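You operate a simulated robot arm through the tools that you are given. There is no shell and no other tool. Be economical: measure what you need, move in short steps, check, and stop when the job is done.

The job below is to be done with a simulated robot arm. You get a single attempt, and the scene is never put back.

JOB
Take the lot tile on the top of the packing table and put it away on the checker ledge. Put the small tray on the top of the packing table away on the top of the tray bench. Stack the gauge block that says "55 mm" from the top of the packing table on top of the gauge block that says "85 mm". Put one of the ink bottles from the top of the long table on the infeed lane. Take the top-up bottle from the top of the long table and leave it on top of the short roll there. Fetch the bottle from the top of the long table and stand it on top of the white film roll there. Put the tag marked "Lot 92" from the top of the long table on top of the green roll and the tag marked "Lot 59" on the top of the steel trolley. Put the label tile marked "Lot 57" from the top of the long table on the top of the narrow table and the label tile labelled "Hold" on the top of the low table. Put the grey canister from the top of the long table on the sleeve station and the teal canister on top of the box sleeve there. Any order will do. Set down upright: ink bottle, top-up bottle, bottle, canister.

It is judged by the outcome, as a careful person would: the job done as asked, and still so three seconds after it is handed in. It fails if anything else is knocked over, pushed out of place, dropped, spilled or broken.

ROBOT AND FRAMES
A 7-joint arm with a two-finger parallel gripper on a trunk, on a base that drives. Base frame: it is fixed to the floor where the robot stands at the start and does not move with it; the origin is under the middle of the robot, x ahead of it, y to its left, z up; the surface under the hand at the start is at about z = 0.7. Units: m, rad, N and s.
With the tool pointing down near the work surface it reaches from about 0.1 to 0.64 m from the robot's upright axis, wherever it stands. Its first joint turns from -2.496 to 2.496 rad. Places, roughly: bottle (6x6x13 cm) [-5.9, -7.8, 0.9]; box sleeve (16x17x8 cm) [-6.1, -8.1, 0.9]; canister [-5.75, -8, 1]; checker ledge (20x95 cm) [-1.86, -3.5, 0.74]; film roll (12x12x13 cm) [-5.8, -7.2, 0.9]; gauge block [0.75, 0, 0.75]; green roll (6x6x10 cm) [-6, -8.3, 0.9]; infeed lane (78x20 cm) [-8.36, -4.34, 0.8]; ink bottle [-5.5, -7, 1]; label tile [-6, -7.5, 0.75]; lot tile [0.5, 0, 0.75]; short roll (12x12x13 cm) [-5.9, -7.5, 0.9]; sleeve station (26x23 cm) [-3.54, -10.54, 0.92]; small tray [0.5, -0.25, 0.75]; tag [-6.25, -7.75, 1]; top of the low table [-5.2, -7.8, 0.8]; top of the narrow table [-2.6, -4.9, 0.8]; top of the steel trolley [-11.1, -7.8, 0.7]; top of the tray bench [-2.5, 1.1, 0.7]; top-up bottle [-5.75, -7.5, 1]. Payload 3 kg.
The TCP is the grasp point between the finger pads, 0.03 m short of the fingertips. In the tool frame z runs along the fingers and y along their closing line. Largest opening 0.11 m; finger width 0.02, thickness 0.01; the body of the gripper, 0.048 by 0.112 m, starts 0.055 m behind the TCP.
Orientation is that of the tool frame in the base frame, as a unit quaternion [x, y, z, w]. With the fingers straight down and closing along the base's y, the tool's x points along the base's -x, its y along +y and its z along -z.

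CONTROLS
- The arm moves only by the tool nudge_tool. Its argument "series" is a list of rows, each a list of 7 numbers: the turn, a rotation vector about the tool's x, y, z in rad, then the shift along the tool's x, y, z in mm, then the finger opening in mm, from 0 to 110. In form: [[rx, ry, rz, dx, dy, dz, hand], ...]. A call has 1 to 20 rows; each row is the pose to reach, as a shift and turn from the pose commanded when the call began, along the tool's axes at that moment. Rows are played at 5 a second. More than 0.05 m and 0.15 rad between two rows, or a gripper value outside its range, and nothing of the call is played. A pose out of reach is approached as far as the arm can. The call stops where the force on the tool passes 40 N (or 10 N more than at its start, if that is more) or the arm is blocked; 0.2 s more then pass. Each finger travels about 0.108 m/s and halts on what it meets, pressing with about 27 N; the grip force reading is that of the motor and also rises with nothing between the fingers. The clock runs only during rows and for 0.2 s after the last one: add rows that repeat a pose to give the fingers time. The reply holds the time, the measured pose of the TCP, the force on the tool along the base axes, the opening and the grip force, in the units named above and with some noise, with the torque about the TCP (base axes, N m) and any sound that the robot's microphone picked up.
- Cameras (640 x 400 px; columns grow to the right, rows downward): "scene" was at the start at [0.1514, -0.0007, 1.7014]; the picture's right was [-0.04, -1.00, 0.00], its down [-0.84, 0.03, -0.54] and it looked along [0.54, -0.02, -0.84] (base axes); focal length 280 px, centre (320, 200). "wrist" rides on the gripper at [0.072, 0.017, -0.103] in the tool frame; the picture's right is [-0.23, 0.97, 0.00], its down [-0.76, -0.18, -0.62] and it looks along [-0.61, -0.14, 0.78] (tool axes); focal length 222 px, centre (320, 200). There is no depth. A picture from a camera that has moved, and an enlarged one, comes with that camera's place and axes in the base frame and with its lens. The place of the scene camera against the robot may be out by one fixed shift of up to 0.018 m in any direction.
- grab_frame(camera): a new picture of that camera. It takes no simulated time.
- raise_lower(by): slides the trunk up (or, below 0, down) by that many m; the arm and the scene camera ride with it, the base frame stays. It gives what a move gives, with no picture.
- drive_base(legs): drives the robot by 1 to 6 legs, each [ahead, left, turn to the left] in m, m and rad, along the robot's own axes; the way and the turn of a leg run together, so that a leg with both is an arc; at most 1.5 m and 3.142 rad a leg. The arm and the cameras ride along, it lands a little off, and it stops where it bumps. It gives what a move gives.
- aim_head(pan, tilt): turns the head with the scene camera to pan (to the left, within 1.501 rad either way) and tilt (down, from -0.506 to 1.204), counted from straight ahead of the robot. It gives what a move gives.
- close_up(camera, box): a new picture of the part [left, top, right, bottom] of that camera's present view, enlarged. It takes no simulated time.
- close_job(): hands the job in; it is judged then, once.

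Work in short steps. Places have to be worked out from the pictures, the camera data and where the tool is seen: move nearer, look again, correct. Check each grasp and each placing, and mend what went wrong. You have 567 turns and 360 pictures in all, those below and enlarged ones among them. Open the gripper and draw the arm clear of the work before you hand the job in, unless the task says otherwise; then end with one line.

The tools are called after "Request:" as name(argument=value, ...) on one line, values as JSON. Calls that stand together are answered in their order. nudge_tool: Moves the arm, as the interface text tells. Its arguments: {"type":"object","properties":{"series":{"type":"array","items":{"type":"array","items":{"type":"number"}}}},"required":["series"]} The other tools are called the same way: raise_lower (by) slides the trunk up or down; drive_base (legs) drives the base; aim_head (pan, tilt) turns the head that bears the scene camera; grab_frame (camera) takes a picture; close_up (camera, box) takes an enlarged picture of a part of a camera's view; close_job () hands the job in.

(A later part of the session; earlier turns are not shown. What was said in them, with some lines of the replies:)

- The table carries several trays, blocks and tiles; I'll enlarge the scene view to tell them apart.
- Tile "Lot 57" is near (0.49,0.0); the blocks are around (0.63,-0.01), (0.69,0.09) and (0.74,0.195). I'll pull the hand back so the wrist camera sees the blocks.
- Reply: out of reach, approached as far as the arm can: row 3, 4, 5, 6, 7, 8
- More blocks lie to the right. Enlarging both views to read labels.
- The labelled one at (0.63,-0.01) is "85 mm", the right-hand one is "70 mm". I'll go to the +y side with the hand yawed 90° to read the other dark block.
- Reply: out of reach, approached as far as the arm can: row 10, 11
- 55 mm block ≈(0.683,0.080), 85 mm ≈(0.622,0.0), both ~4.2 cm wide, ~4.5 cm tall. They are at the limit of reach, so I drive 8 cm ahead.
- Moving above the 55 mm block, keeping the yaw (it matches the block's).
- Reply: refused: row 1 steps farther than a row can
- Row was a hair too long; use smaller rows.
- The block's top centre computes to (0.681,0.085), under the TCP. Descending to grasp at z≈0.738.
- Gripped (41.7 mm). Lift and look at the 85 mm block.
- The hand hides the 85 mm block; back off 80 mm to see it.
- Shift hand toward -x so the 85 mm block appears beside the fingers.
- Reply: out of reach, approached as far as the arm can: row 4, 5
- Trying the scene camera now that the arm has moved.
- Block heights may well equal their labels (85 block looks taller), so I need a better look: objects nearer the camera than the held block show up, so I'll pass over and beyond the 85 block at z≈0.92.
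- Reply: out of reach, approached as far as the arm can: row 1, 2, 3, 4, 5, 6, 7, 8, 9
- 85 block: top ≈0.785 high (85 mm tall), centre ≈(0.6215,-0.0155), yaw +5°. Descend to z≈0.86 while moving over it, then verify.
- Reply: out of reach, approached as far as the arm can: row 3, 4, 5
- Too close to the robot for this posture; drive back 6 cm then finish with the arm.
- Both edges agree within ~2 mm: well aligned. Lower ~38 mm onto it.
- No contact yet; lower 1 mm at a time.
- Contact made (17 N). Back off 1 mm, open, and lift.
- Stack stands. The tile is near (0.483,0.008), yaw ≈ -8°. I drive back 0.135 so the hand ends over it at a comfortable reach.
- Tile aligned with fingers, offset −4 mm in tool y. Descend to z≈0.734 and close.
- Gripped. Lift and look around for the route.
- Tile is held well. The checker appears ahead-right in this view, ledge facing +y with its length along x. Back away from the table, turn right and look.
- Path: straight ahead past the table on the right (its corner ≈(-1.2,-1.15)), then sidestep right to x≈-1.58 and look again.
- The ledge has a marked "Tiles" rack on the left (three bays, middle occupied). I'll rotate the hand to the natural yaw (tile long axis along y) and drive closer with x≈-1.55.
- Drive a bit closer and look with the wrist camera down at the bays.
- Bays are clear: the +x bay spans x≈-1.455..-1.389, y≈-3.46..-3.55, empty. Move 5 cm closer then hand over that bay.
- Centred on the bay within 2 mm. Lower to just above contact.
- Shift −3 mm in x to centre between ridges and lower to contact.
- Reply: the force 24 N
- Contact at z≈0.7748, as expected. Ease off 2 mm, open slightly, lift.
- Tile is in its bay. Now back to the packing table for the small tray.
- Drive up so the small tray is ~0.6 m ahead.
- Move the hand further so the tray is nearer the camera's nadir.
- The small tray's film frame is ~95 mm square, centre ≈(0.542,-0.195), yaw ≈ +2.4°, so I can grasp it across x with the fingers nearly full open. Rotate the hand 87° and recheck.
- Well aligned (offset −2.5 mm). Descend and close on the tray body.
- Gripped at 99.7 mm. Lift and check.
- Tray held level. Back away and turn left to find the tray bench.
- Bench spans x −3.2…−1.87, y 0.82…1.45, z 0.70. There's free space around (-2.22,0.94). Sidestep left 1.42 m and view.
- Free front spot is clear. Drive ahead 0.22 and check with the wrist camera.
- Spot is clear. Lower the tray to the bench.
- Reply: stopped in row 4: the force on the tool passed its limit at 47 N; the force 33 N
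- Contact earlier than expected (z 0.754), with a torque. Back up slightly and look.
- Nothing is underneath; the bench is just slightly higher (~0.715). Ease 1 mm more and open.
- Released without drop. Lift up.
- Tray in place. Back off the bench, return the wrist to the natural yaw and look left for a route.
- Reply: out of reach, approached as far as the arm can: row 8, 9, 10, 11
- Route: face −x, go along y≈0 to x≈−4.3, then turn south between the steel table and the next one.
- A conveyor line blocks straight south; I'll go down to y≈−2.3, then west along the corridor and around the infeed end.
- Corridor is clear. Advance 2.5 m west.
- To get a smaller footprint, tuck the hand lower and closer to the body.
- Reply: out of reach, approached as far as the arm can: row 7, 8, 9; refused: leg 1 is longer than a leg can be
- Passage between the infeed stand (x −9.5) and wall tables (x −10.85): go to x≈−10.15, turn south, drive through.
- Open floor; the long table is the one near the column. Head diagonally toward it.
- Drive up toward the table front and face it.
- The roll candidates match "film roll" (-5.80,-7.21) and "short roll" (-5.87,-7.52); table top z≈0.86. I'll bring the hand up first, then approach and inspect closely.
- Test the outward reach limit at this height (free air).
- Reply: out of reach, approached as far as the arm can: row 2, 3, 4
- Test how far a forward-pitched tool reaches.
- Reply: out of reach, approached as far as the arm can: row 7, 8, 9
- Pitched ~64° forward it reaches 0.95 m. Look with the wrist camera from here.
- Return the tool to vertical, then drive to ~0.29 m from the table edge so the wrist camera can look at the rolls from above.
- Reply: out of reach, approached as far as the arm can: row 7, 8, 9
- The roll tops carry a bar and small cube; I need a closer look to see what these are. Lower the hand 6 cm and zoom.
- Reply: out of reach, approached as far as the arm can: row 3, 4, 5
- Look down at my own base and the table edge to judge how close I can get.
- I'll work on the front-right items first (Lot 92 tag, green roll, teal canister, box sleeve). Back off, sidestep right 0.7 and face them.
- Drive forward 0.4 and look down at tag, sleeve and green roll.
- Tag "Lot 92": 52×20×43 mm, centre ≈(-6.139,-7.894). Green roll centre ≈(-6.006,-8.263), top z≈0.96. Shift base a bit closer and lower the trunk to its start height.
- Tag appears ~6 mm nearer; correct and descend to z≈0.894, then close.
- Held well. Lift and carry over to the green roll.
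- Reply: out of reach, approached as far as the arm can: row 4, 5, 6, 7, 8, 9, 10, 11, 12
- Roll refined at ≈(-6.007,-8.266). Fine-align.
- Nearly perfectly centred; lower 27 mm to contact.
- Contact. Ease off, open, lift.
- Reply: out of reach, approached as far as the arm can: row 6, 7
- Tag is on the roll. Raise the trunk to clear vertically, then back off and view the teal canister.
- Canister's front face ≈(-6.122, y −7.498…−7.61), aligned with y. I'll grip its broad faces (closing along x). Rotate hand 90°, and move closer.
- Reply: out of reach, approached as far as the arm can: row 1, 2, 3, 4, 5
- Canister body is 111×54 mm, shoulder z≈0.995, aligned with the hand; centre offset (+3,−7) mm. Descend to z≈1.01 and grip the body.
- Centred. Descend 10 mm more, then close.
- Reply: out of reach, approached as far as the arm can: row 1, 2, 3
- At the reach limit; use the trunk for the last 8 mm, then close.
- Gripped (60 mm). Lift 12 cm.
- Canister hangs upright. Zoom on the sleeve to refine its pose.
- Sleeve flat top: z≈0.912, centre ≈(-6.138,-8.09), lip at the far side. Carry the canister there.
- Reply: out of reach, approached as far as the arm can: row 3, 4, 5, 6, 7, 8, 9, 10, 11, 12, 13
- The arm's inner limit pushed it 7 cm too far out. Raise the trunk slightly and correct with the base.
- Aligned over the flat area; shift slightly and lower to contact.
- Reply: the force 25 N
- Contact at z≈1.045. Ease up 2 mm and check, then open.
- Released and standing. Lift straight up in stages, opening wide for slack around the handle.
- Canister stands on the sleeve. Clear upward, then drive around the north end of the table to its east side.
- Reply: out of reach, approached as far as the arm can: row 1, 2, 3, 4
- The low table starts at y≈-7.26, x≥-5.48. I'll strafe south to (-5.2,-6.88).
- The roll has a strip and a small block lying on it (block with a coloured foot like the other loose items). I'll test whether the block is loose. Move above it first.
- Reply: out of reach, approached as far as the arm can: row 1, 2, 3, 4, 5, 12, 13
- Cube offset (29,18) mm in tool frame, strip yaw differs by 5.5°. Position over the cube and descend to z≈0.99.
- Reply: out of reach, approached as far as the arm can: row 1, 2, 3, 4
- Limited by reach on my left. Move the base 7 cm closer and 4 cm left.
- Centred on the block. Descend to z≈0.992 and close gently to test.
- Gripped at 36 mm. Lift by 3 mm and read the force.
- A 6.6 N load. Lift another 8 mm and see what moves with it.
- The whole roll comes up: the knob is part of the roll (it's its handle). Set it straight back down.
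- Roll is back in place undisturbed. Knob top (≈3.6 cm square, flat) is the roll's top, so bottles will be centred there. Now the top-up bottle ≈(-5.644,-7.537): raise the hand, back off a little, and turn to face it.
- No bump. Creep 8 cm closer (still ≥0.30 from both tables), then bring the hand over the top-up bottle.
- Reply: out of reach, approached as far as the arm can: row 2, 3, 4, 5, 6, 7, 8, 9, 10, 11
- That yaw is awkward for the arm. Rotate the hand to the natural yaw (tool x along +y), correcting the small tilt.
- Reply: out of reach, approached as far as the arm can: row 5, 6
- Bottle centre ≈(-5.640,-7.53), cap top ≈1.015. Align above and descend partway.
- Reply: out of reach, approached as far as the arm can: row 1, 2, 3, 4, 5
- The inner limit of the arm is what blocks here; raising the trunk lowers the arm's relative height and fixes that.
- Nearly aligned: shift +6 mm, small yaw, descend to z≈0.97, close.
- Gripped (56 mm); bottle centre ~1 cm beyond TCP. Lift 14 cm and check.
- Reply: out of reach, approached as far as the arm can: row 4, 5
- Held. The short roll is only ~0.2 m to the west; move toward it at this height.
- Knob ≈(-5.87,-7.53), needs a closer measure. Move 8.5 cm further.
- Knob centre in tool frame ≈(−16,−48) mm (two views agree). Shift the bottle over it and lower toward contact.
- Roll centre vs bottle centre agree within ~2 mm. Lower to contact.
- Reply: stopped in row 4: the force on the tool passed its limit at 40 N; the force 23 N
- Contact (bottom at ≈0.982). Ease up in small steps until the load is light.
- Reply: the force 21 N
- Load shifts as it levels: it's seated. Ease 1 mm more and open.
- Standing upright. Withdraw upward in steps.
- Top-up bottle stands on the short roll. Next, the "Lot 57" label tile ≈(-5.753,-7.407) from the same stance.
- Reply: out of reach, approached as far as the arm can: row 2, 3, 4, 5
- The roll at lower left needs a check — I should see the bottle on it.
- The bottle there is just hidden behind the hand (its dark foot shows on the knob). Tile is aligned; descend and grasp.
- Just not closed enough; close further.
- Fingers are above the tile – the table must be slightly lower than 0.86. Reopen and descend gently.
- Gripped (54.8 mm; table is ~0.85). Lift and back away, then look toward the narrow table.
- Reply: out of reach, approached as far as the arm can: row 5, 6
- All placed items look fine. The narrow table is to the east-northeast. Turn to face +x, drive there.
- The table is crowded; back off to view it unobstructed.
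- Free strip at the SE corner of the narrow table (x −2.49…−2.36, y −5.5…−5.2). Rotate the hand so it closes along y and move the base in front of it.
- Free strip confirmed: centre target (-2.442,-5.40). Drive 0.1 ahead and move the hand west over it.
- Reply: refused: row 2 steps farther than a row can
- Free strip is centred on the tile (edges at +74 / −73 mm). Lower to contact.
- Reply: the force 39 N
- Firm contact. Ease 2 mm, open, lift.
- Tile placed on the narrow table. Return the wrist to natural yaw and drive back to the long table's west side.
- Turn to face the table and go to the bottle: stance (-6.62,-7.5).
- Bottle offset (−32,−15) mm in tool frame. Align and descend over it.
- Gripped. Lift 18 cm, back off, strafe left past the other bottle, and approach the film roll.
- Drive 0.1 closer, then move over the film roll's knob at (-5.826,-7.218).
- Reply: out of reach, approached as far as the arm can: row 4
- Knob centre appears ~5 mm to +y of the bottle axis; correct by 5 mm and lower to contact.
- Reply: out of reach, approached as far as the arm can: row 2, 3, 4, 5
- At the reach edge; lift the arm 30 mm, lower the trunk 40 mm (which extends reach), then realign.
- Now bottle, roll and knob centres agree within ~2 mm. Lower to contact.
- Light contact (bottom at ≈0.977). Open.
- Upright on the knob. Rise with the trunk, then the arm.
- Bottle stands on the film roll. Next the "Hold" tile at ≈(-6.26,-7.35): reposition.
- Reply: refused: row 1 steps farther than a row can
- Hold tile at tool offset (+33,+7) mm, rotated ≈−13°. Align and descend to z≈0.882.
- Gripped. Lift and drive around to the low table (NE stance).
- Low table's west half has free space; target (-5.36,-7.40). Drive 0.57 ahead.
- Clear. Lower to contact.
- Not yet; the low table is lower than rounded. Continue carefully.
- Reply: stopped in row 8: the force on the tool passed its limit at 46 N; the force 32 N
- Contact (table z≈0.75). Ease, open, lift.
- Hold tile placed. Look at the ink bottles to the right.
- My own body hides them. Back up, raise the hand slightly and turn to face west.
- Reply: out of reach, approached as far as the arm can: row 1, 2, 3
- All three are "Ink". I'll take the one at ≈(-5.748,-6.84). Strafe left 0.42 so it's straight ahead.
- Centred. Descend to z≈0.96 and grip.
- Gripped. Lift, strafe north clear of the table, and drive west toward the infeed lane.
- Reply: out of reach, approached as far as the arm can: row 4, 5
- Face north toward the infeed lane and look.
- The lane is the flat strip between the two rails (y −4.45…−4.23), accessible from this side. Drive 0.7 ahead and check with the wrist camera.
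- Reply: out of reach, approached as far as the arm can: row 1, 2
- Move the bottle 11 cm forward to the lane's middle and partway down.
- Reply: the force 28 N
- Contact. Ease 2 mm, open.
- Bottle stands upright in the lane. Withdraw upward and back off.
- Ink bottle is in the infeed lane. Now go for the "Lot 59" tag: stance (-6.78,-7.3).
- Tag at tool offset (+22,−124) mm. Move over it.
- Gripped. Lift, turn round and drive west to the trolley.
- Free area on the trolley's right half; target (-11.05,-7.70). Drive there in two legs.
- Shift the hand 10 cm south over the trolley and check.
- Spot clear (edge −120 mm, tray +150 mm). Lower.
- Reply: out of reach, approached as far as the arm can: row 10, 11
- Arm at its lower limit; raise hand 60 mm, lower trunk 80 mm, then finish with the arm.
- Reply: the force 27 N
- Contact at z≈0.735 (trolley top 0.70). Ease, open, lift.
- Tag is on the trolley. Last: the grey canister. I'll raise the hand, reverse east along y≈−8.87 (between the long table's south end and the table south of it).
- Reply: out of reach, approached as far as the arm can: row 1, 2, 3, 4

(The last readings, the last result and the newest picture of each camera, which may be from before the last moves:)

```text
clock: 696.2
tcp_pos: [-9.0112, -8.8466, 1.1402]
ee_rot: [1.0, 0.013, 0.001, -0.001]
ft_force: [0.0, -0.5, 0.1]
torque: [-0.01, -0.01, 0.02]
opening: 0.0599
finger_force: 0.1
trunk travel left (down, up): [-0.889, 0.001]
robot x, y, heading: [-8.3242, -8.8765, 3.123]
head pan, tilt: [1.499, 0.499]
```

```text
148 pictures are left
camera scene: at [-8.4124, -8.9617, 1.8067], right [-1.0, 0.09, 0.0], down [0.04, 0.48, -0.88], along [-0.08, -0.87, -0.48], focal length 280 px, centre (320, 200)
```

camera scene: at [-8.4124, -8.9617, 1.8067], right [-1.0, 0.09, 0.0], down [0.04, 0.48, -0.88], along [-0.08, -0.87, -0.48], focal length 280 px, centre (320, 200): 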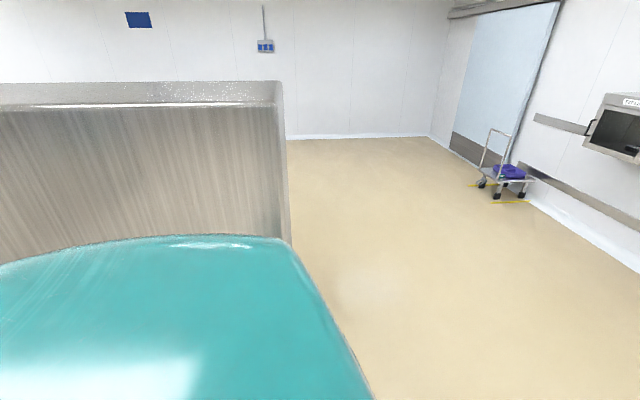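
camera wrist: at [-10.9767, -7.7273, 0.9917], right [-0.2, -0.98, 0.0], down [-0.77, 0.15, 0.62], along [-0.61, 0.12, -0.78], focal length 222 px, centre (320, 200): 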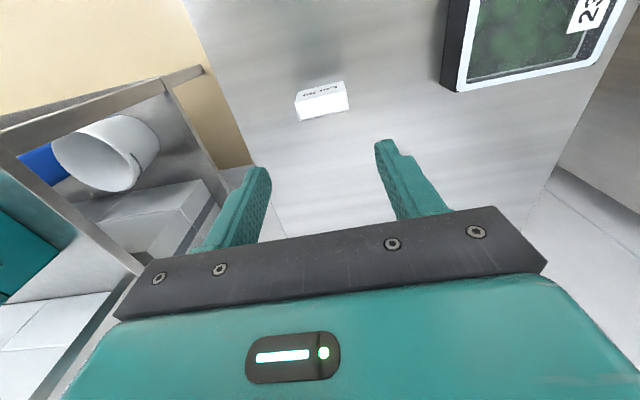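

Reverse further east and check clearances sideways.

Request:
drive_base(legs=[[-1.3, 0, 0.02]])

Request:
grab_frame(camera="scene")

Request:
aim_head(pan=-1.5, tilt=0.6)

Request:
grab_frame(camera="scene")

```text
clock: 702.6
tcp_pos: [-7.7378, -8.8726, 1.143]
ee_rot: [1.0, 0.022, 0.001, 0.0]
ft_force: [0.0, 0.5, 0.4]
torque: [-0.03, 0.0, -0.04]
opening: 0.06
finger_force: 0.0
trunk travel left (down, up): [-0.889, 0.001]
robot x, y, heading: [-7.0475, -8.8932, 3.144]
head pan, tilt: [1.499, 0.499]
```

```text
147 pictures are left
camera scene: at [-7.136, -8.9775, 1.8068], right [-1.0, 0.07, 0.0], down [0.04, 0.48, -0.88], along [-0.07, -0.88, -0.48], focal length 280 px, centre (320, 200)
```

scene: 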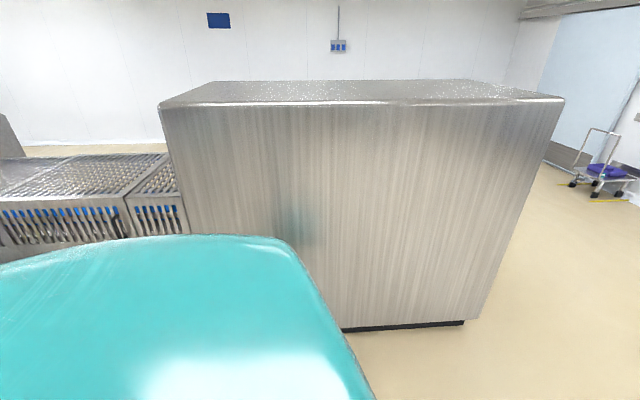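

```text
clock: 705.2
tcp_pos: [-7.7387, -8.8733, 1.1418]
ee_rot: [1.0, 0.022, 0.001, -0.001]
ft_force: [-0.4, -0.2, -0.6]
torque: [0.01, 0.06, 0.0]
opening: 0.0599
finger_force: 0.2
trunk travel left (down, up): [-0.889, 0.001]
robot x, y, heading: [-7.0476, -8.8892, 3.14]
head pan, tilt: [-1.499, 0.6]
```

```text
146 pictures are left
camera scene: at [-7.1357, -8.7986, 1.7976], right [1.0, 0.07, 0.0], down [0.04, -0.56, -0.83], along [-0.06, 0.82, -0.56], focal length 280 px, centre (320, 200)
```

scene: 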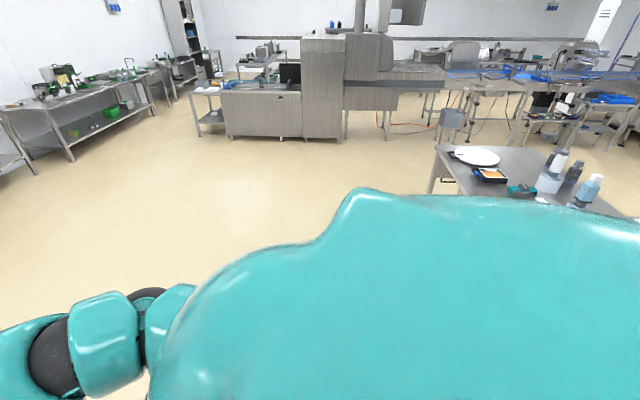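

Request:
drive_base(legs=[[-0.75, -0.02, 0]])

Request:
aim_head(pan=1.5, tilt=0.6)

Request:
grab_frame(camera="scene")

```text
clock: 709.3
tcp_pos: [-6.987, -8.8499, 1.1419]
ee_rot: [1.0, 0.016, 0.002, 0.0]
ft_force: [0.8, -0.1, -0.2]
torque: [0.0, 0.03, -0.02]
opening: 0.0598
finger_force: 0.0
trunk travel left (down, up): [-0.889, 0.001]
robot x, y, heading: [-6.2983, -8.8765, 3.125]
head pan, tilt: [-1.499, 0.6]
```

```text
clock: 711.9
tcp_pos: [-6.9864, -8.851, 1.1416]
ee_rot: [1.0, 0.016, 0.001, -0.001]
ft_force: [0.1, 0.2, 1.4]
torque: [0.02, 0.01, 0.0]
opening: 0.0603
finger_force: 0.0
trunk travel left (down, up): [-0.889, 0.001]
robot x, y, heading: [-6.2941, -8.875, 3.125]
head pan, tilt: [1.499, 0.6]
```

```text
145 pictures are left
camera scene: at [-6.3869, -8.96, 1.7977], right [-1.0, 0.09, 0.0], down [0.05, 0.56, -0.83], along [-0.07, -0.82, -0.56], focal length 280 px, centre (320, 200)
```

scene: 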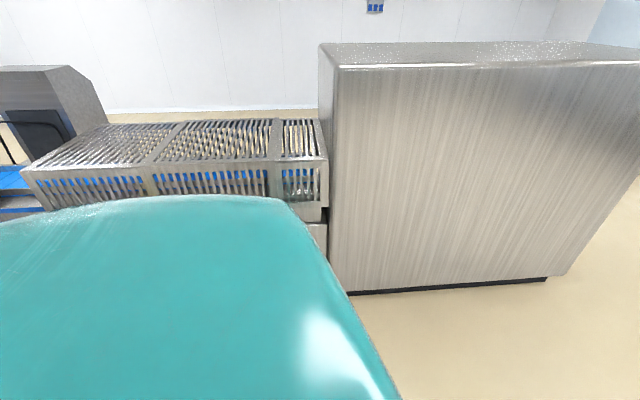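

Corridor is wide enough. Reverse 1.1 m more, then strafe north 0.3.

Request:
drive_base(legs=[[-1.1, 0, 0.01], [0, -0.3, 0]])

Request:
aim_head(pan=-0.7, tilt=0.8)

Request:
grab_frame(camera="scene")

```text
clock: 719.2
tcp_pos: [-5.8947, -8.5699, 1.1414]
ee_rot: [0.999, 0.037, 0.001, -0.002]
ft_force: [0.3, 0.7, 0.1]
torque: [-0.02, 0.02, 0.0]
opening: 0.0599
finger_force: 0.0
trunk travel left (down, up): [-0.889, 0.001]
robot x, y, heading: [-5.2085, -8.5634, -3.112]
head pan, tilt: [1.499, 0.6]
```

```text
clock: 721.2
tcp_pos: [-5.8936, -8.5703, 1.1409]
ee_rot: [0.999, 0.036, 0.001, -0.001]
ft_force: [-0.3, -0.1, -1.3]
torque: [-0.01, 0.0, -0.01]
opening: 0.0603
finger_force: 0.1
trunk travel left (down, up): [-0.889, 0.001]
robot x, y, heading: [-5.2126, -8.5644, -3.112]
head pan, tilt: [-0.7, 0.799]
```

```text
144 pictures are left
camera scene: at [-5.3486, -8.5159, 1.7808], right [0.62, 0.78, 0.0], down [0.56, -0.45, -0.7], along [-0.55, 0.43, -0.72], focal length 280 px, centre (320, 200)
```

scene: 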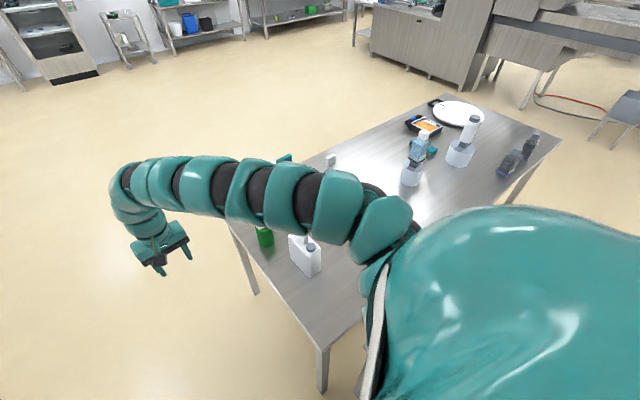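

White canister's top is ≈1.03, so the hand (tips 1.11) clears it. Turn right 0.45 and look.

Request:
drive_base(legs=[[0, 0, -0.45]])

Request:
aim_head(pan=-0.3, tilt=0.9)

Request:
grab_frame(camera="scene")

Request:
grab_frame(camera="wrist")

```text
clock: 723.0
tcp_pos: [-5.8251, -8.2684, 1.1409]
ee_rot: [0.982, -0.188, 0.001, 0.0]
ft_force: [0.5, 0.1, -1.1]
torque: [0.01, 0.0, -0.03]
opening: 0.0599
finger_force: 0.0
trunk travel left (down, up): [-0.889, 0.001]
robot x, y, heading: [-5.2098, -8.5672, 2.714]
head pan, tilt: [-0.7, 0.799]
```

```text
clock: 723.8
tcp_pos: [-5.8256, -8.268, 1.142]
ee_rot: [0.982, -0.189, 0.002, -0.001]
ft_force: [-0.3, -0.4, -0.6]
torque: [0.03, 0.0, -0.03]
opening: 0.0598
finger_force: 0.0
trunk travel left (down, up): [-0.889, 0.001]
robot x, y, heading: [-5.2074, -8.5665, 2.709]
head pan, tilt: [-0.3, 0.901]
```

```text
143 pictures are left
camera scene: at [-5.3346, -8.4805, 1.7729], right [0.67, 0.75, 0.0], down [0.59, -0.52, -0.62], along [-0.46, 0.41, -0.78], focal length 280 px, centre (320, 200)
```

scene: 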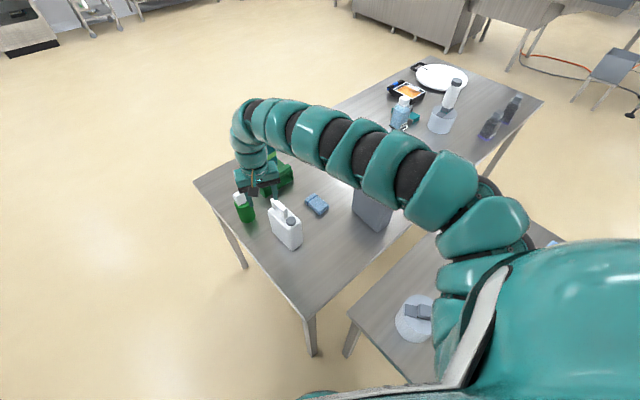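

```text
142 pictures are left
camera wrist: at [-5.7645, -8.3111, 1.2464], right [-0.57, -0.82, 0.0], down [-0.64, 0.45, 0.62], along [-0.51, 0.36, -0.78], focal length 222 px, centre (320, 200)
```

wrist: 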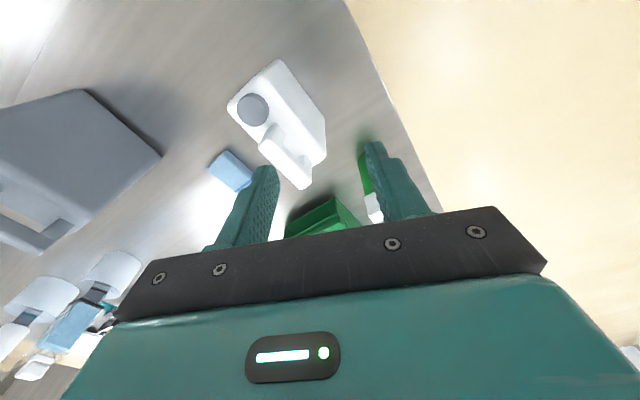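

The grey canister is at the robot's right. Move the hand sideways toward it at the same height for a closer view.

Request:
nudge_tool(series=[[0, 0, 0, 0, -40, -15, 60], [0, 0, 0, 0, -80, -20, 60], [0, 0, 0, 0, -120, -20, 60], [0, 0, 0, 0, -150, -20, 60], [0, 0, 0, 0, -150, -20, 60]])

Request:
grab_frame(camera="wrist")

```text
clock: 725.0
tcp_pos: [-5.7869, -8.1232, 1.1578]
ee_rot: [0.982, -0.189, 0.002, -0.002]
ft_force: [0.9, 1.0, 0.7]
torque: [0.0, 0.03, -0.01]
opening: 0.06
finger_force: 0.0
out of reach, approached as far as the arm can: row 1, 2, 3, 4, 5
trunk travel left (down, up): [-0.889, 0.001]
robot x, y, heading: [-5.2077, -8.5646, 2.71]
head pan, tilt: [-0.3, 0.901]
```

```text
141 pictures are left
camera wrist: at [-5.7259, -8.1653, 1.2642], right [-0.57, -0.82, 0.0], down [-0.64, 0.45, 0.62], along [-0.51, 0.36, -0.78], focal length 222 px, centre (320, 200)
```

wrist: 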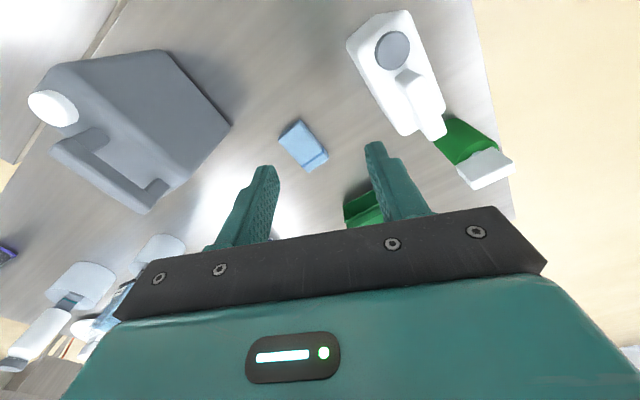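

Request:
close_up(camera="wrist", box=[0, 30, 250, 230])

```text
2.00 times, centred on (125, 130) of wrist
camera zoom: at [-5.7259, -8.1653, 1.2642], right [-0.57, -0.82, 0.0], down [-0.64, 0.45, 0.62], along [-0.51, 0.36, -0.78], focal length 444 px, centre (710, 340)
```

zoom: 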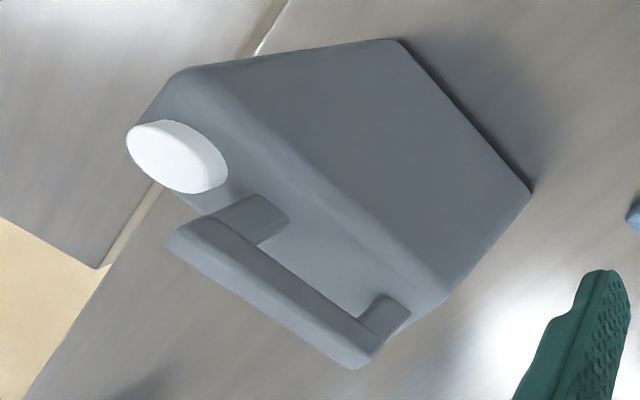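

Canister: south face at y≈−7.946, x −5.754…−5.615, shoulder z≈1.025. Rotate the hand to close along y and move above its centre.

Request:
nudge_tool(series=[[0, 0, -0.06, 3, -40, 0, 90], [0, 0, -0.12, 7, -80, 0, 110], [0, 0, -0.18, 10, -120, 0, 110], [0, 0, -0.24, 14, -160, 0, 110], [0, 0, -0.3, 17, -200, 0, 110], [0, 0, -0.34, 19, -226, 0, 110], [0, 0, -0.34, 19, -226, 0, 110]])

Request:
grab_frame(camera="wrist")

```text
clock: 726.6
tcp_pos: [-5.685, -7.9197, 1.1585]
ee_rot: [1.0, -0.019, 0.002, -0.001]
ft_force: [0.2, -0.4, 0.8]
torque: [0.02, 0.02, 0.02]
opening: 0.11
finger_force: 0.0
trunk travel left (down, up): [-0.889, 0.001]
robot x, y, heading: [-5.2092, -8.5679, 2.711]
head pan, tilt: [-0.3, 0.901]
```

```text
139 pictures are left
camera wrist: at [-5.6132, -7.9389, 1.264], right [-0.27, -0.96, 0.0], down [-0.76, 0.21, 0.62], along [-0.6, 0.17, -0.78], focal length 222 px, centre (320, 200)
```

wrist: 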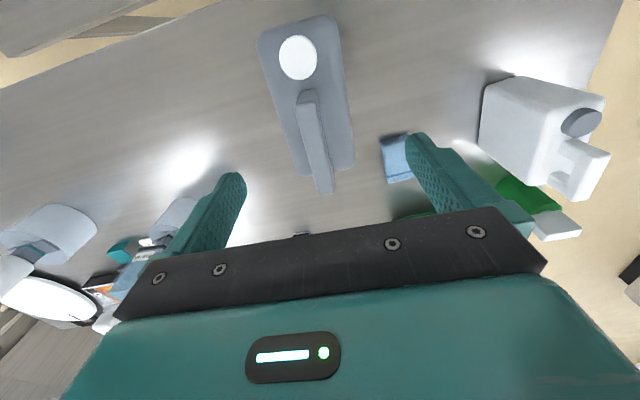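

Body 142×66 mm, aligned, offset −5 mm; handle top ≈1.085 limits depth. Descend to z≈1.045, then in small steps until the palm just meets the handle.

Request:
nudge_tool(series=[[0, 0, 0, 1, -5, 40, 110], [0, 0, 0, 1, -5, 80, 110], [0, 0, 0, 1, -5, 105, 110], [0, 0, 0, 1, -5, 113, 110], [0, 0, 0, 1, -5, 113, 110]])

Request:
grab_frame(camera="wrist")

```text
clock: 727.8
tcp_pos: [-5.6833, -7.9141, 1.0466]
ee_rot: [1.0, -0.019, 0.002, 0.0]
ft_force: [-0.6, 0.3, -0.2]
torque: [-0.02, 0.0, 0.02]
opening: 0.11
finger_force: 0.1
trunk travel left (down, up): [-0.889, 0.001]
robot x, y, heading: [-5.2075, -8.5647, 2.722]
head pan, tilt: [-0.3, 0.901]
```

```text
138 pictures are left
camera wrist: at [-5.6119, -7.9341, 1.1514], right [-0.27, -0.96, 0.0], down [-0.76, 0.21, 0.62], along [-0.6, 0.17, -0.78], focal length 222 px, centre (320, 200)
```

wrist: 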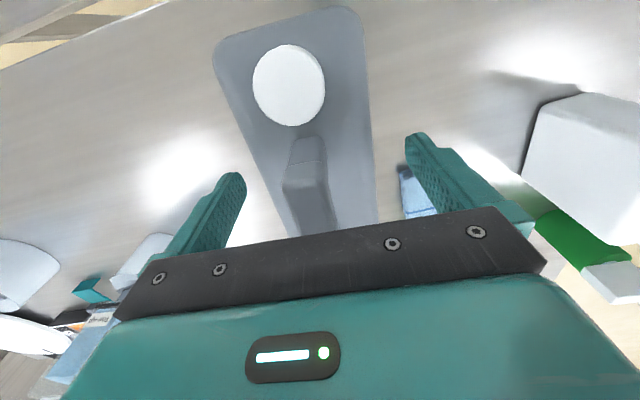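

Request:
nudge_tool(series=[[0, 0, 0, 0, 0, 4, 110], [0, 0, 0, 0, 0, 8, 110], [0, 0, 0, 0, 0, 11, 110], [0, 0, 0, 0, 0, 13, 110], [0, 0, 0, 0, 0, 15, 110], [0, 0, 0, 0, 0, 15, 110]])

```text
clock: 729.2
tcp_pos: [-5.6849, -7.9128, 1.0294]
ee_rot: [1.0, -0.02, 0.001, -0.001]
ft_force: [0.0, -0.5, -0.3]
torque: [0.01, 0.02, 0.02]
opening: 0.1102
finger_force: 0.1
trunk travel left (down, up): [-0.889, 0.001]
robot x, y, heading: [-5.2084, -8.5648, 2.719]
head pan, tilt: [-0.3, 0.901]
```

Request:
nudge_tool(series=[[0, 0, 0, 0, 0, 2, 110], [0, 0, 0, 0, 0, 4, 110], [0, 0, 0, 0, 0, 6, 110], [0, 0, 0, 0, 0, 8, 110], [0, 0, 0, 0, 0, 8, 110]])

```text
clock: 730.4
tcp_pos: [-5.6836, -7.9148, 1.0223]
ee_rot: [1.0, -0.02, 0.001, -0.001]
ft_force: [-1.9, -1.8, 7.4]
torque: [0.1, 0.1, 0.07]
opening: 0.11
finger_force: 0.1
trunk travel left (down, up): [-0.889, 0.001]
robot x, y, heading: [-5.2038, -8.5653, 2.716]
head pan, tilt: [-0.3, 0.901]
```

Palm touches the handle at z≈1.022. Back off 2 mm and close.

Request:
nudge_tool(series=[[0, 0, 0, 0, 0, -2, 110], [0, 0, 0, 0, 0, -2, 90], [0, 0, 0, 0, 0, -2, 70], [0, 0, 0, 0, 0, -2, 50], [0, 0, 0, 0, 0, -2, 50], [0, 0, 0, 0, 0, -2, 50]])

```text
clock: 731.8
tcp_pos: [-5.6827, -7.9126, 1.0245]
ee_rot: [1.0, -0.02, 0.002, 0.0]
ft_force: [3.0, 2.1, 0.5]
torque: [0.1, -0.33, 0.0]
opening: 0.0757
finger_force: 26.5
trunk travel left (down, up): [-0.889, 0.001]
robot x, y, heading: [-5.2032, -8.5642, 2.715]
head pan, tilt: [-0.3, 0.901]
```

Gripped at 75.7 mm. Test lift 15 mm.

Request:
nudge_tool(series=[[0, 0, 0, 0, 0, -5, 50], [0, 0, 0, 0, 0, -10, 50], [0, 0, 0, 0, 0, -15, 50], [0, 0, 0, 0, 0, -15, 50]])

Request:
grab_frame(camera="wrist")

```text
clock: 732.8
tcp_pos: [-5.6842, -7.9121, 1.0394]
ee_rot: [1.0, -0.021, 0.002, 0.0]
ft_force: [0.0, 0.0, -10.5]
torque: [-0.03, 0.07, -0.02]
opening: 0.0756
finger_force: 27.2
trunk travel left (down, up): [-0.889, 0.001]
robot x, y, heading: [-5.2037, -8.5671, 2.714]
head pan, tilt: [-0.3, 0.901]
```

```text
137 pictures are left
camera wrist: at [-5.6126, -7.9325, 1.1429], right [-0.27, -0.96, 0.0], down [-0.76, 0.21, 0.62], along [-0.6, 0.17, -0.78], focal length 222 px, centre (320, 200)
```

wrist: 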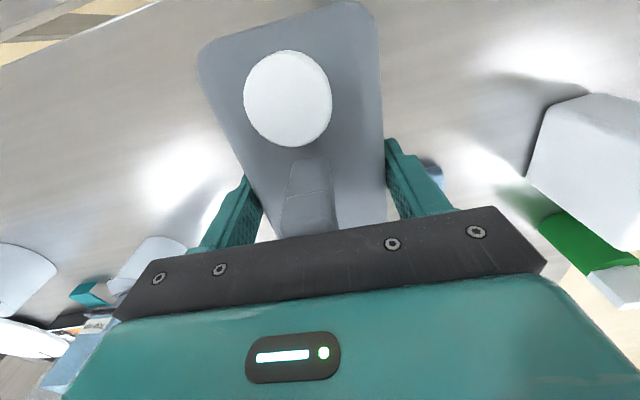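

Held firmly (≈1.07 kg). Lift 12 cm and back away east-southeast.

Request:
nudge_tool(series=[[0, 0, 0, 0, 0, -40, 50], [0, 0, 0, 0, 0, -80, 50], [0, 0, 0, 0, 0, -110, 50], [0, 0, 0, 0, 0, -120, 50]])

Request:
drive_base(legs=[[-0.9, 0, 0]])

Request:
grab_frame(camera="scene")

Request:
aim_head(pan=1.5, tilt=0.4)

Request:
grab_frame(camera="scene")

```text
clock: 733.8
tcp_pos: [-5.6845, -7.9149, 1.1591]
ee_rot: [1.0, -0.019, 0.002, 0.0]
ft_force: [0.0, 0.2, -11.7]
torque: [-0.02, 0.0, 0.0]
opening: 0.0755
finger_force: 27.0
trunk travel left (down, up): [-0.889, 0.001]
robot x, y, heading: [-5.2061, -8.5658, 2.72]
head pan, tilt: [-0.3, 0.901]
```

```text
clock: 738.5
tcp_pos: [-4.8743, -8.281, 1.1593]
ee_rot: [1.0, -0.026, 0.002, -0.001]
ft_force: [1.3, 0.4, -10.6]
torque: [0.03, -0.02, -0.02]
opening: 0.0755
finger_force: 26.9
trunk travel left (down, up): [-0.889, 0.001]
robot x, y, heading: [-4.4038, -8.9382, 2.704]
head pan, tilt: [-0.3, 0.901]
```

```text
136 pictures are left
camera scene: at [-4.5302, -8.8488, 1.7727], right [0.67, 0.74, 0.0], down [0.58, -0.53, -0.62], along [-0.46, 0.42, -0.78], focal length 280 px, centre (320, 200)
```

scene: 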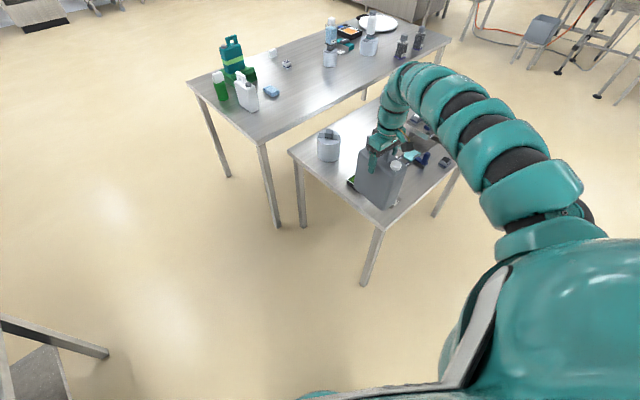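

```text
clock: 740.3
tcp_pos: [-4.8743, -8.2802, 1.1578]
ee_rot: [1.0, -0.026, 0.003, 0.0]
ft_force: [-0.4, -0.4, -11.2]
torque: [-0.02, 0.01, -0.01]
opening: 0.0755
finger_force: 27.0
trunk travel left (down, up): [-0.889, 0.001]
robot x, y, heading: [-4.4062, -8.9374, 2.703]
head pan, tilt: [1.499, 0.4]
```

```text
135 pictures are left
camera scene: at [-4.52, -8.9803, 1.8158], right [-0.87, 0.49, 0.0], down [0.19, 0.34, -0.92], along [-0.45, -0.8, -0.39], focal length 280 px, centre (320, 200)
```

scene: 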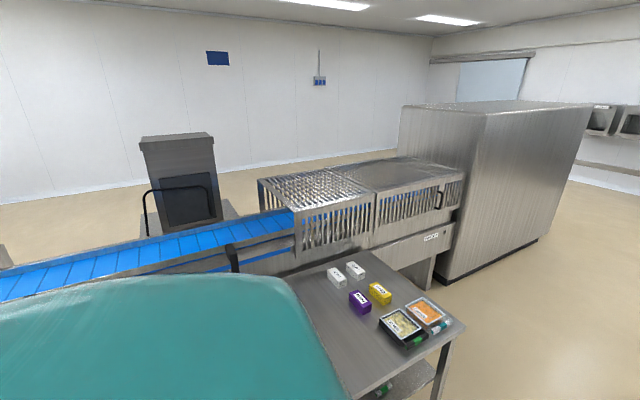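

Canister rides upright. Turn to face south toward the sleeve station and look.

Request:
drive_base(legs=[[0, 0, 2.0]])

Request:
aim_head(pan=0.4, tilt=0.5)

Request:
grab_frame(camera="scene")

```text
clock: 745.4
tcp_pos: [-4.8344, -9.6209, 1.1591]
ee_rot: [0.58, 0.815, 0.0, -0.001]
ft_force: [0.2, 0.1, -11.5]
torque: [0.01, 0.0, -0.01]
opening: 0.0755
finger_force: 26.6
trunk travel left (down, up): [-0.889, 0.001]
robot x, y, heading: [-4.4006, -8.9385, -1.625]
head pan, tilt: [1.499, 0.4]
```

```text
clock: 746.7
tcp_pos: [-4.8351, -9.6209, 1.1582]
ee_rot: [0.58, 0.814, 0.001, -0.002]
ft_force: [0.4, -0.7, -11.0]
torque: [0.0, 0.01, 0.0]
opening: 0.0754
finger_force: 26.8
trunk travel left (down, up): [-0.889, 0.001]
robot x, y, heading: [-4.4011, -8.935, -1.622]
head pan, tilt: [0.4, 0.499]
```

```text
134 pictures are left
camera scene: at [-4.3756, -9.1024, 1.8066], right [-0.94, -0.34, 0.0], down [-0.16, 0.45, -0.88], along [0.3, -0.82, -0.48], focal length 280 px, centre (320, 200)
```

scene: 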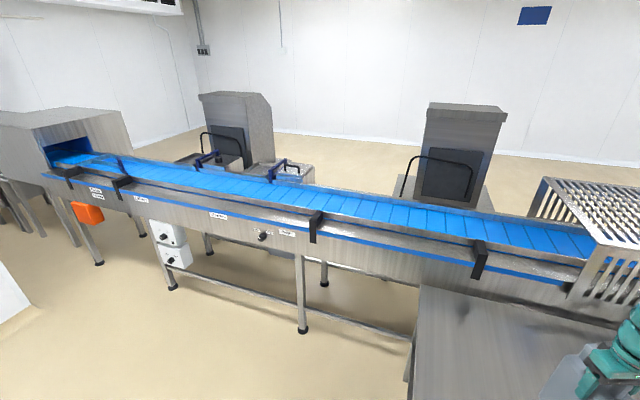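

Request:
close_up(camera="scene", box=[170, 140, 370, 270])

Request:
close_up(camera="scene", box=[40, 130, 240, 260])

```text
3.08 times, centred on (270, 205) of scene
camera zoom: at [-4.3756, -9.1024, 1.8066], right [-0.94, -0.34, 0.0], down [-0.16, 0.45, -0.88], along [0.3, -0.82, -0.48], focal length 862 px, centre (474, 185)
```

zoom: 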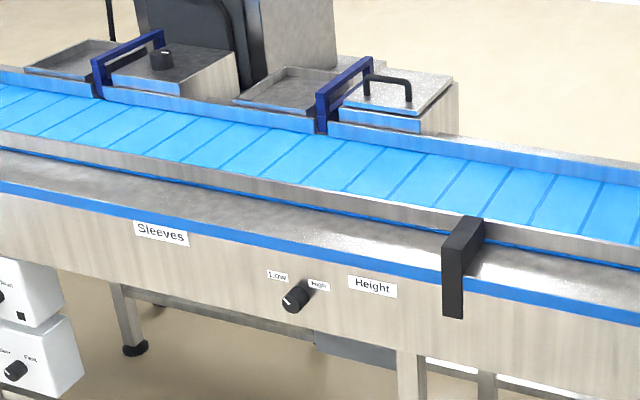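

```text
3.08 times, centred on (140, 195) of scene
camera zoom: at [-4.3756, -9.1024, 1.8066], right [-0.94, -0.34, 0.0], down [-0.16, 0.45, -0.88], along [0.3, -0.82, -0.48], focal length 862 px, centre (874, 215)
```

zoom: 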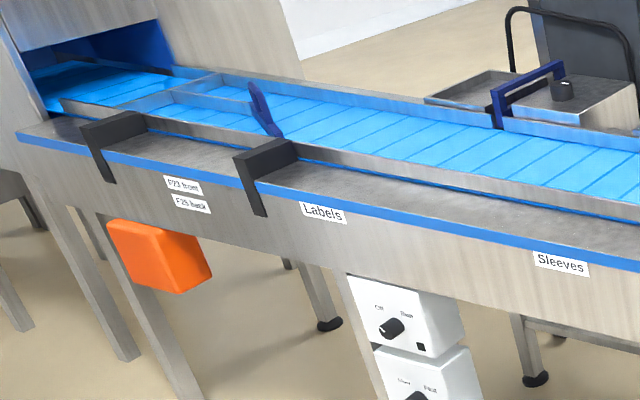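

The "sleeve station" is the belt section at (-3.54,-10.54) above the "Sleeves" panel. Square up the canister's yaw, raise it a bit and drive so that it ends over that spot.

Request:
nudge_tool(series=[[0, 0, 0.11, 0, 0, -10, 50], [0, 0, 0.22, 0, 0, -20, 50], [0, 0, 0.33, 0, 0, -30, 50], [0, 0, 0.33, 0, 0, -30, 50]])

Request:
drive_base(legs=[[0, 1.26, 0], [0.6, 0, 0.05]])

Request:
aim_head(pan=-0.3, tilt=0.6)

Request:
grab_frame(camera="scene")

Request:
grab_frame(camera="wrist")

```text
clock: 747.7
tcp_pos: [-4.8356, -9.6208, 1.1893]
ee_rot: [0.707, 0.708, 0.001, -0.002]
ft_force: [0.0, -0.4, -11.1]
torque: [0.01, 0.01, -0.01]
opening: 0.0757
finger_force: 26.9
trunk travel left (down, up): [-0.889, 0.001]
robot x, y, heading: [-4.4013, -8.936, -1.622]
head pan, tilt: [0.4, 0.499]
```

```text
clock: 757.0
tcp_pos: [-3.519, -10.2988, 1.1882]
ee_rot: [0.671, 0.742, 0.0, -0.002]
ft_force: [-0.1, -0.3, -11.4]
torque: [0.02, -0.01, -0.01]
opening: 0.0755
finger_force: 27.2
trunk travel left (down, up): [-0.889, 0.001]
robot x, y, heading: [-3.1553, -9.5746, -1.529]
head pan, tilt: [0.4, 0.499]
```

```text
clock: 758.1
tcp_pos: [-3.5184, -10.2973, 1.1892]
ee_rot: [0.671, 0.741, 0.001, -0.003]
ft_force: [-0.6, -0.2, -11.2]
torque: [-0.02, -0.01, -0.01]
opening: 0.0754
finger_force: 26.8
trunk travel left (down, up): [-0.889, 0.001]
robot x, y, heading: [-3.1575, -9.5789, -1.526]
head pan, tilt: [-0.3, 0.6]
```

```text
131 pictures are left
camera scene: at [-3.1718, -9.742, 1.7974], right [-0.97, 0.25, 0.0], down [0.14, 0.55, -0.82], along [-0.21, -0.8, -0.57], focal length 280 px, centre (320, 200)
```

scene: 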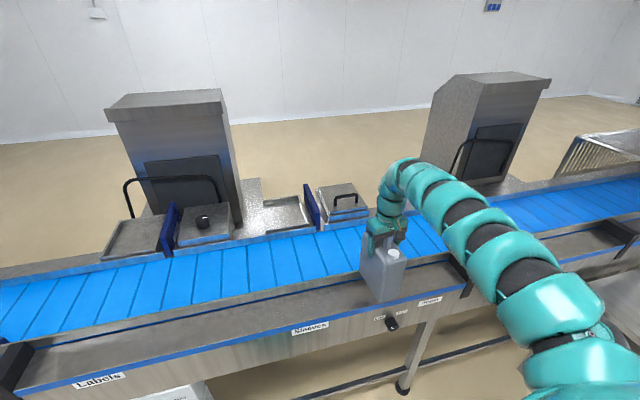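

```text
130 pictures are left
camera wrist: at [-3.5086, -10.2253, 1.2939], right [0.99, -0.13, 0.0], down [-0.1, -0.78, 0.62], along [-0.08, -0.61, -0.78], focal length 222 px, centre (320, 200)
```

wrist: 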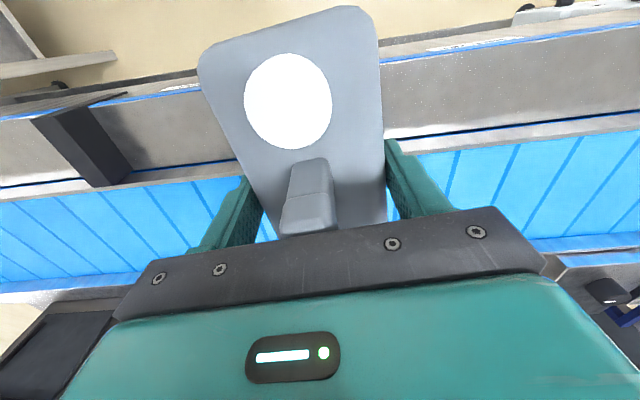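

Drive 0.25 further so the canister is over the belt at (-3.54,-10.55).

Request:
drive_base(legs=[[0.25, -0.03, -0.04]])

Request:
grab_frame(camera="wrist")

Request:
grab_frame(camera="scene")

```text
clock: 759.9
tcp_pos: [-3.5713, -10.5351, 1.1887]
ee_rot: [0.686, 0.728, 0.001, -0.002]
ft_force: [0.1, 0.1, -11.6]
torque: [-0.01, 0.01, 0.01]
opening: 0.0755
finger_force: 26.9
trunk travel left (down, up): [-0.889, 0.001]
robot x, y, heading: [-3.1777, -9.83, -1.568]
head pan, tilt: [-0.3, 0.6]
```

```text
129 pictures are left
camera wrist: at [-3.5578, -10.4624, 1.2936], right [0.99, -0.17, 0.0], down [-0.13, -0.77, 0.62], along [-0.11, -0.61, -0.78], focal length 222 px, centre (320, 200)
```

wrist: 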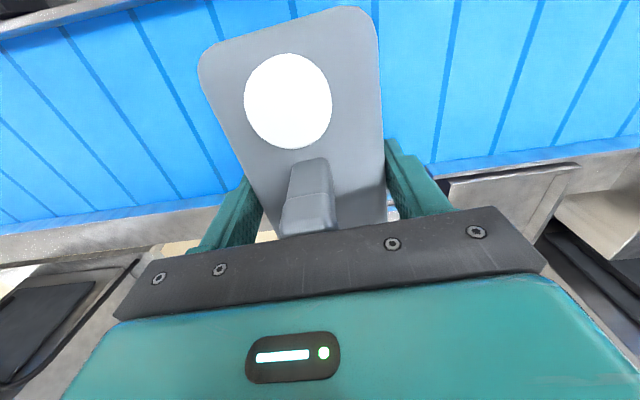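

```text
128 pictures are left
camera scene: at [-3.2027, -9.9926, 1.7974], right [-0.96, 0.29, 0.0], down [0.17, 0.54, -0.82], along [-0.24, -0.79, -0.57], focal length 280 px, centre (320, 200)
```

scene: 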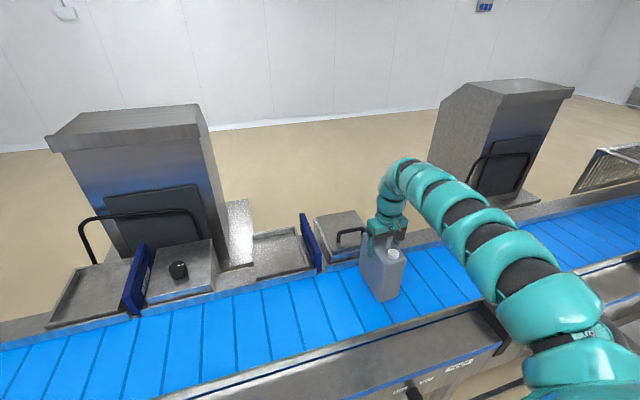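

Over the belt. Shift 3 cm to x≈−3.54 and lower to the belt.

Request:
nudge_tool(series=[[0, 0, 0, -5, 15, 10, 50], [0, 0, 0, -10, 30, 30, 50], [0, 0, 0, -10, 30, 60, 50], [0, 0, 0, -10, 30, 80, 50], [0, 0, 0, -10, 30, 88, 50], [0, 0, 0, -10, 30, 91, 50], [0, 0, 0, -10, 30, 94, 50], [0, 0, 0, -10, 30, 97, 50], [0, 0, 0, -10, 30, 100, 50]])

```text
clock: 761.6
tcp_pos: [-3.5401, -10.5412, 1.1026]
ee_rot: [0.684, 0.729, -0.004, -0.001]
ft_force: [2.2, 6.1, 22.3]
torque: [1.44, -1.51, 0.37]
opening: 0.0752
finger_force: 27.2
trunk travel left (down, up): [-0.889, 0.001]
robot x, y, heading: [-3.179, -9.8301, -1.567]
head pan, tilt: [-0.3, 0.6]
stopped in row 8: the force on the tool passed its limit at 45 N (the readings are from after the stop); the commanded pose is now the measured one
```

Contact. Look before releasing.

Request:
nudge_tool(series=[[0, 0, 0, 0, 0, -2, 50], [0, 0, 0, 0, 0, -2, 50]])

Request:
grab_frame(camera="wrist")

Request:
close_up(camera="scene", box=[270, 160, 470, 330])

```text
clock: 762.2
tcp_pos: [-3.54, -10.5417, 1.1039]
ee_rot: [0.685, 0.728, -0.003, 0.001]
ft_force: [1.9, 10.0, 9.7]
torque: [0.13, -0.46, 0.18]
opening: 0.0755
finger_force: 27.0
trunk travel left (down, up): [-0.889, 0.001]
robot x, y, heading: [-3.1778, -9.8279, -1.567]
head pan, tilt: [-0.3, 0.6]
```

```text
127 pictures are left
camera wrist: at [-3.5266, -10.4675, 1.2069], right [0.99, -0.17, 0.0], down [-0.13, -0.77, 0.63], along [-0.11, -0.62, -0.78], focal length 222 px, centre (320, 200)
```

wrist: 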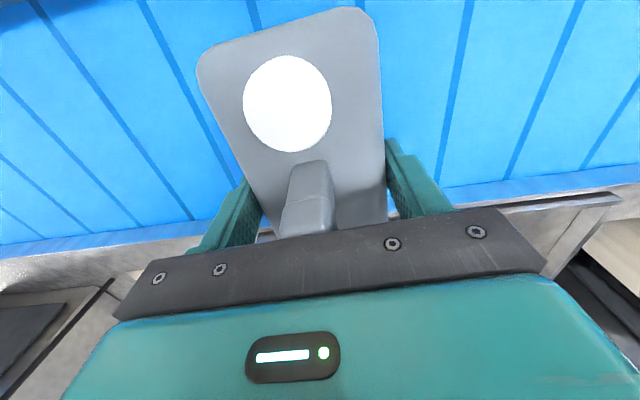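

```text
2.35 times, centred on (370, 245) of scene
camera zoom: at [-3.2009, -9.987, 1.7978], right [-0.96, 0.29, 0.0], down [0.16, 0.54, -0.83], along [-0.24, -0.79, -0.56], focal length 659 px, centre (202, 94)
```

zoom: 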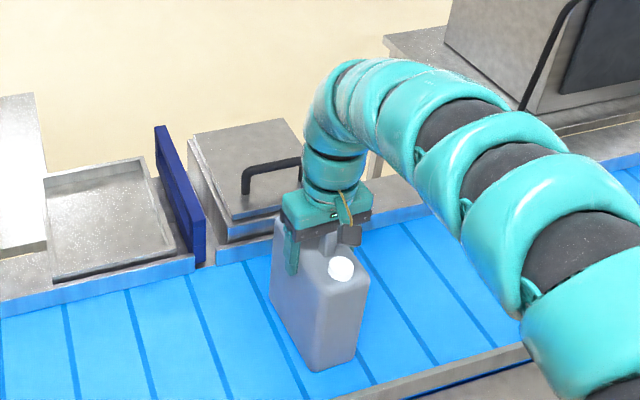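

Canister sits on the belt between the rails. Ease a little more and open slowly.

Request:
nudge_tool(series=[[-0.003, 0.0056, 0, 0, 0, -1, 50], [-0.003, 0.0056, 0, 0, 0, -1, 50], [-0.003, 0.0056, 0, 0, 0, -1, 70], [-0.003, 0.0056, 0, 0, 0, -1, 82], [-0.003, 0.0056, 0, 0, 0, -1, 95], [-0.003, 0.0056, 0, 0, 0, -1, 105], [-0.003, 0.0056, 0, 0, 0, -1, 105]])

Request:
grab_frame(camera="wrist")

```text
clock: 763.8
tcp_pos: [-3.5409, -10.5435, 1.1022]
ee_rot: [0.686, 0.727, 0.0, -0.001]
ft_force: [-1.2, -3.7, 5.5]
torque: [0.13, -0.05, -0.07]
opening: 0.1051
finger_force: 0.1
trunk travel left (down, up): [-0.889, 0.001]
robot x, y, heading: [-3.1796, -9.8308, -1.568]
head pan, tilt: [-0.3, 0.6]
```

```text
125 pictures are left
camera wrist: at [-3.5272, -10.4705, 1.2074], right [0.99, -0.17, 0.0], down [-0.13, -0.77, 0.62], along [-0.11, -0.61, -0.78], focal length 222 px, centre (320, 200)
```

wrist: 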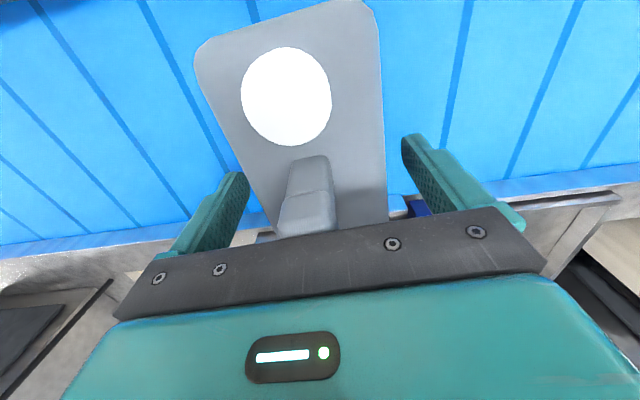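

Released. Lift straight up in steps.

Request:
nudge_tool(series=[[0, 0, 0, 0, 0, -10, 110], [0, 0, 0, 0, 0, -30, 110], [0, 0, 0, 0, 0, -60, 110], [0, 0, 0, 0, 0, -85, 110], [0, 0, 0, 0, 0, -85, 110]])

Request:
grab_frame(camera="wrist")

```text
clock: 765.0
tcp_pos: [-3.542, -10.5441, 1.187]
ee_rot: [0.686, 0.728, 0.0, -0.001]
ft_force: [-0.1, -0.4, 0.2]
torque: [0.01, -0.01, 0.06]
opening: 0.1102
finger_force: 0.0
trunk travel left (down, up): [-0.889, 0.001]
robot x, y, heading: [-3.1804, -9.8263, -1.565]
head pan, tilt: [-0.3, 0.6]
```

```text
124 pictures are left
camera wrist: at [-3.5281, -10.4709, 1.2916], right [0.99, -0.17, 0.0], down [-0.13, -0.77, 0.62], along [-0.11, -0.61, -0.78], focal length 222 px, centre (320, 200)
```

wrist: 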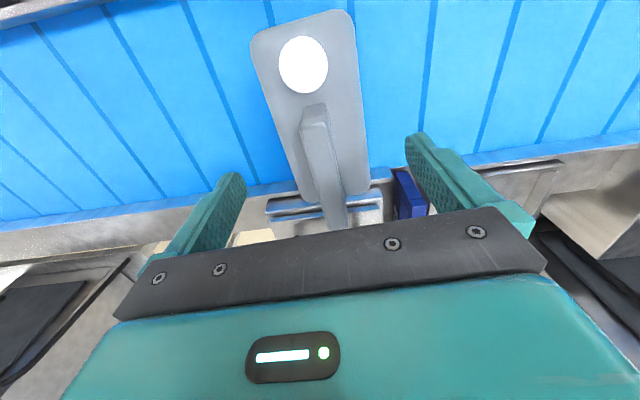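

Request:
nudge_tool(series=[[0, 0, 0, 0, 0, -15, 110], [0, 0, 0, 0, 0, -30, 110], [0, 0, 0, 0, 0, -35, 110]])

Request:
drive_base(legs=[[-0.6, 0, 0]])

Request:
grab_frame(camera="scene")

Request:
close_up(camera="scene", box=[250, 130, 450, 260])

```text
clock: 765.8
tcp_pos: [-3.5414, -10.545, 1.2227]
ee_rot: [0.686, 0.727, 0.0, -0.002]
ft_force: [-0.2, -0.7, 0.0]
torque: [-0.03, -0.03, 0.0]
opening: 0.1103
finger_force: 0.2
trunk travel left (down, up): [-0.889, 0.001]
robot x, y, heading: [-3.1799, -9.8259, -1.57]
head pan, tilt: [-0.3, 0.6]
```

```text
clock: 769.1
tcp_pos: [-3.5419, -9.9477, 1.2223]
ee_rot: [0.684, 0.73, 0.0, -0.001]
ft_force: [0.2, -0.5, -0.6]
torque: [0.0, 0.0, 0.0]
opening: 0.1099
finger_force: 0.0
trunk travel left (down, up): [-0.889, 0.001]
robot x, y, heading: [-3.1839, -9.2294, -1.561]
head pan, tilt: [-0.3, 0.6]
```

```text
123 pictures are left
camera scene: at [-3.205, -9.3909, 1.7977], right [-0.96, 0.29, 0.0], down [0.16, 0.54, -0.83], along [-0.24, -0.79, -0.56], focal length 280 px, centre (320, 200)
```

scene: 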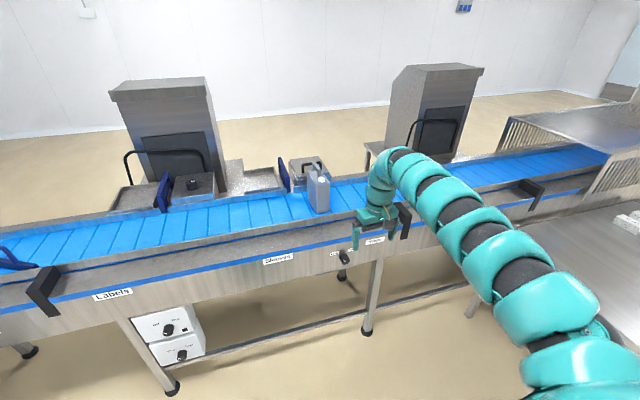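

```text
3.08 times, centred on (350, 195) of scene
camera zoom: at [-3.205, -9.3909, 1.7977], right [-0.96, 0.29, 0.0], down [0.16, 0.54, -0.83], along [-0.24, -0.79, -0.56], focal length 862 px, centre (228, 215)
```

zoom: 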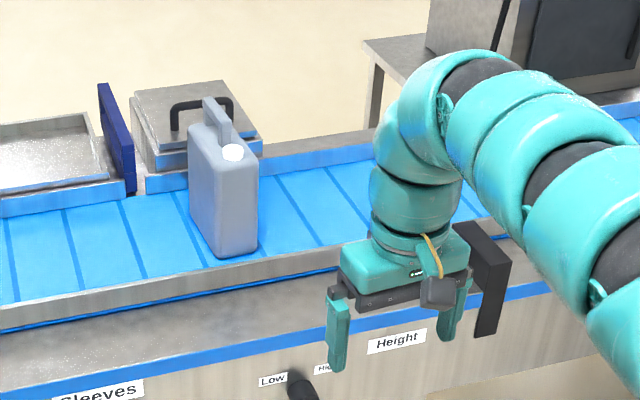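

The canister stands on the sleeve station, all other items were seen in place, and the gripper is open and clear. Handing in.

Request:
close_job()

```text
The job is handed in.
```

I placed all twelve items, checked most of them in pictures afterwards, and handed the job in with the gripper open and clear.
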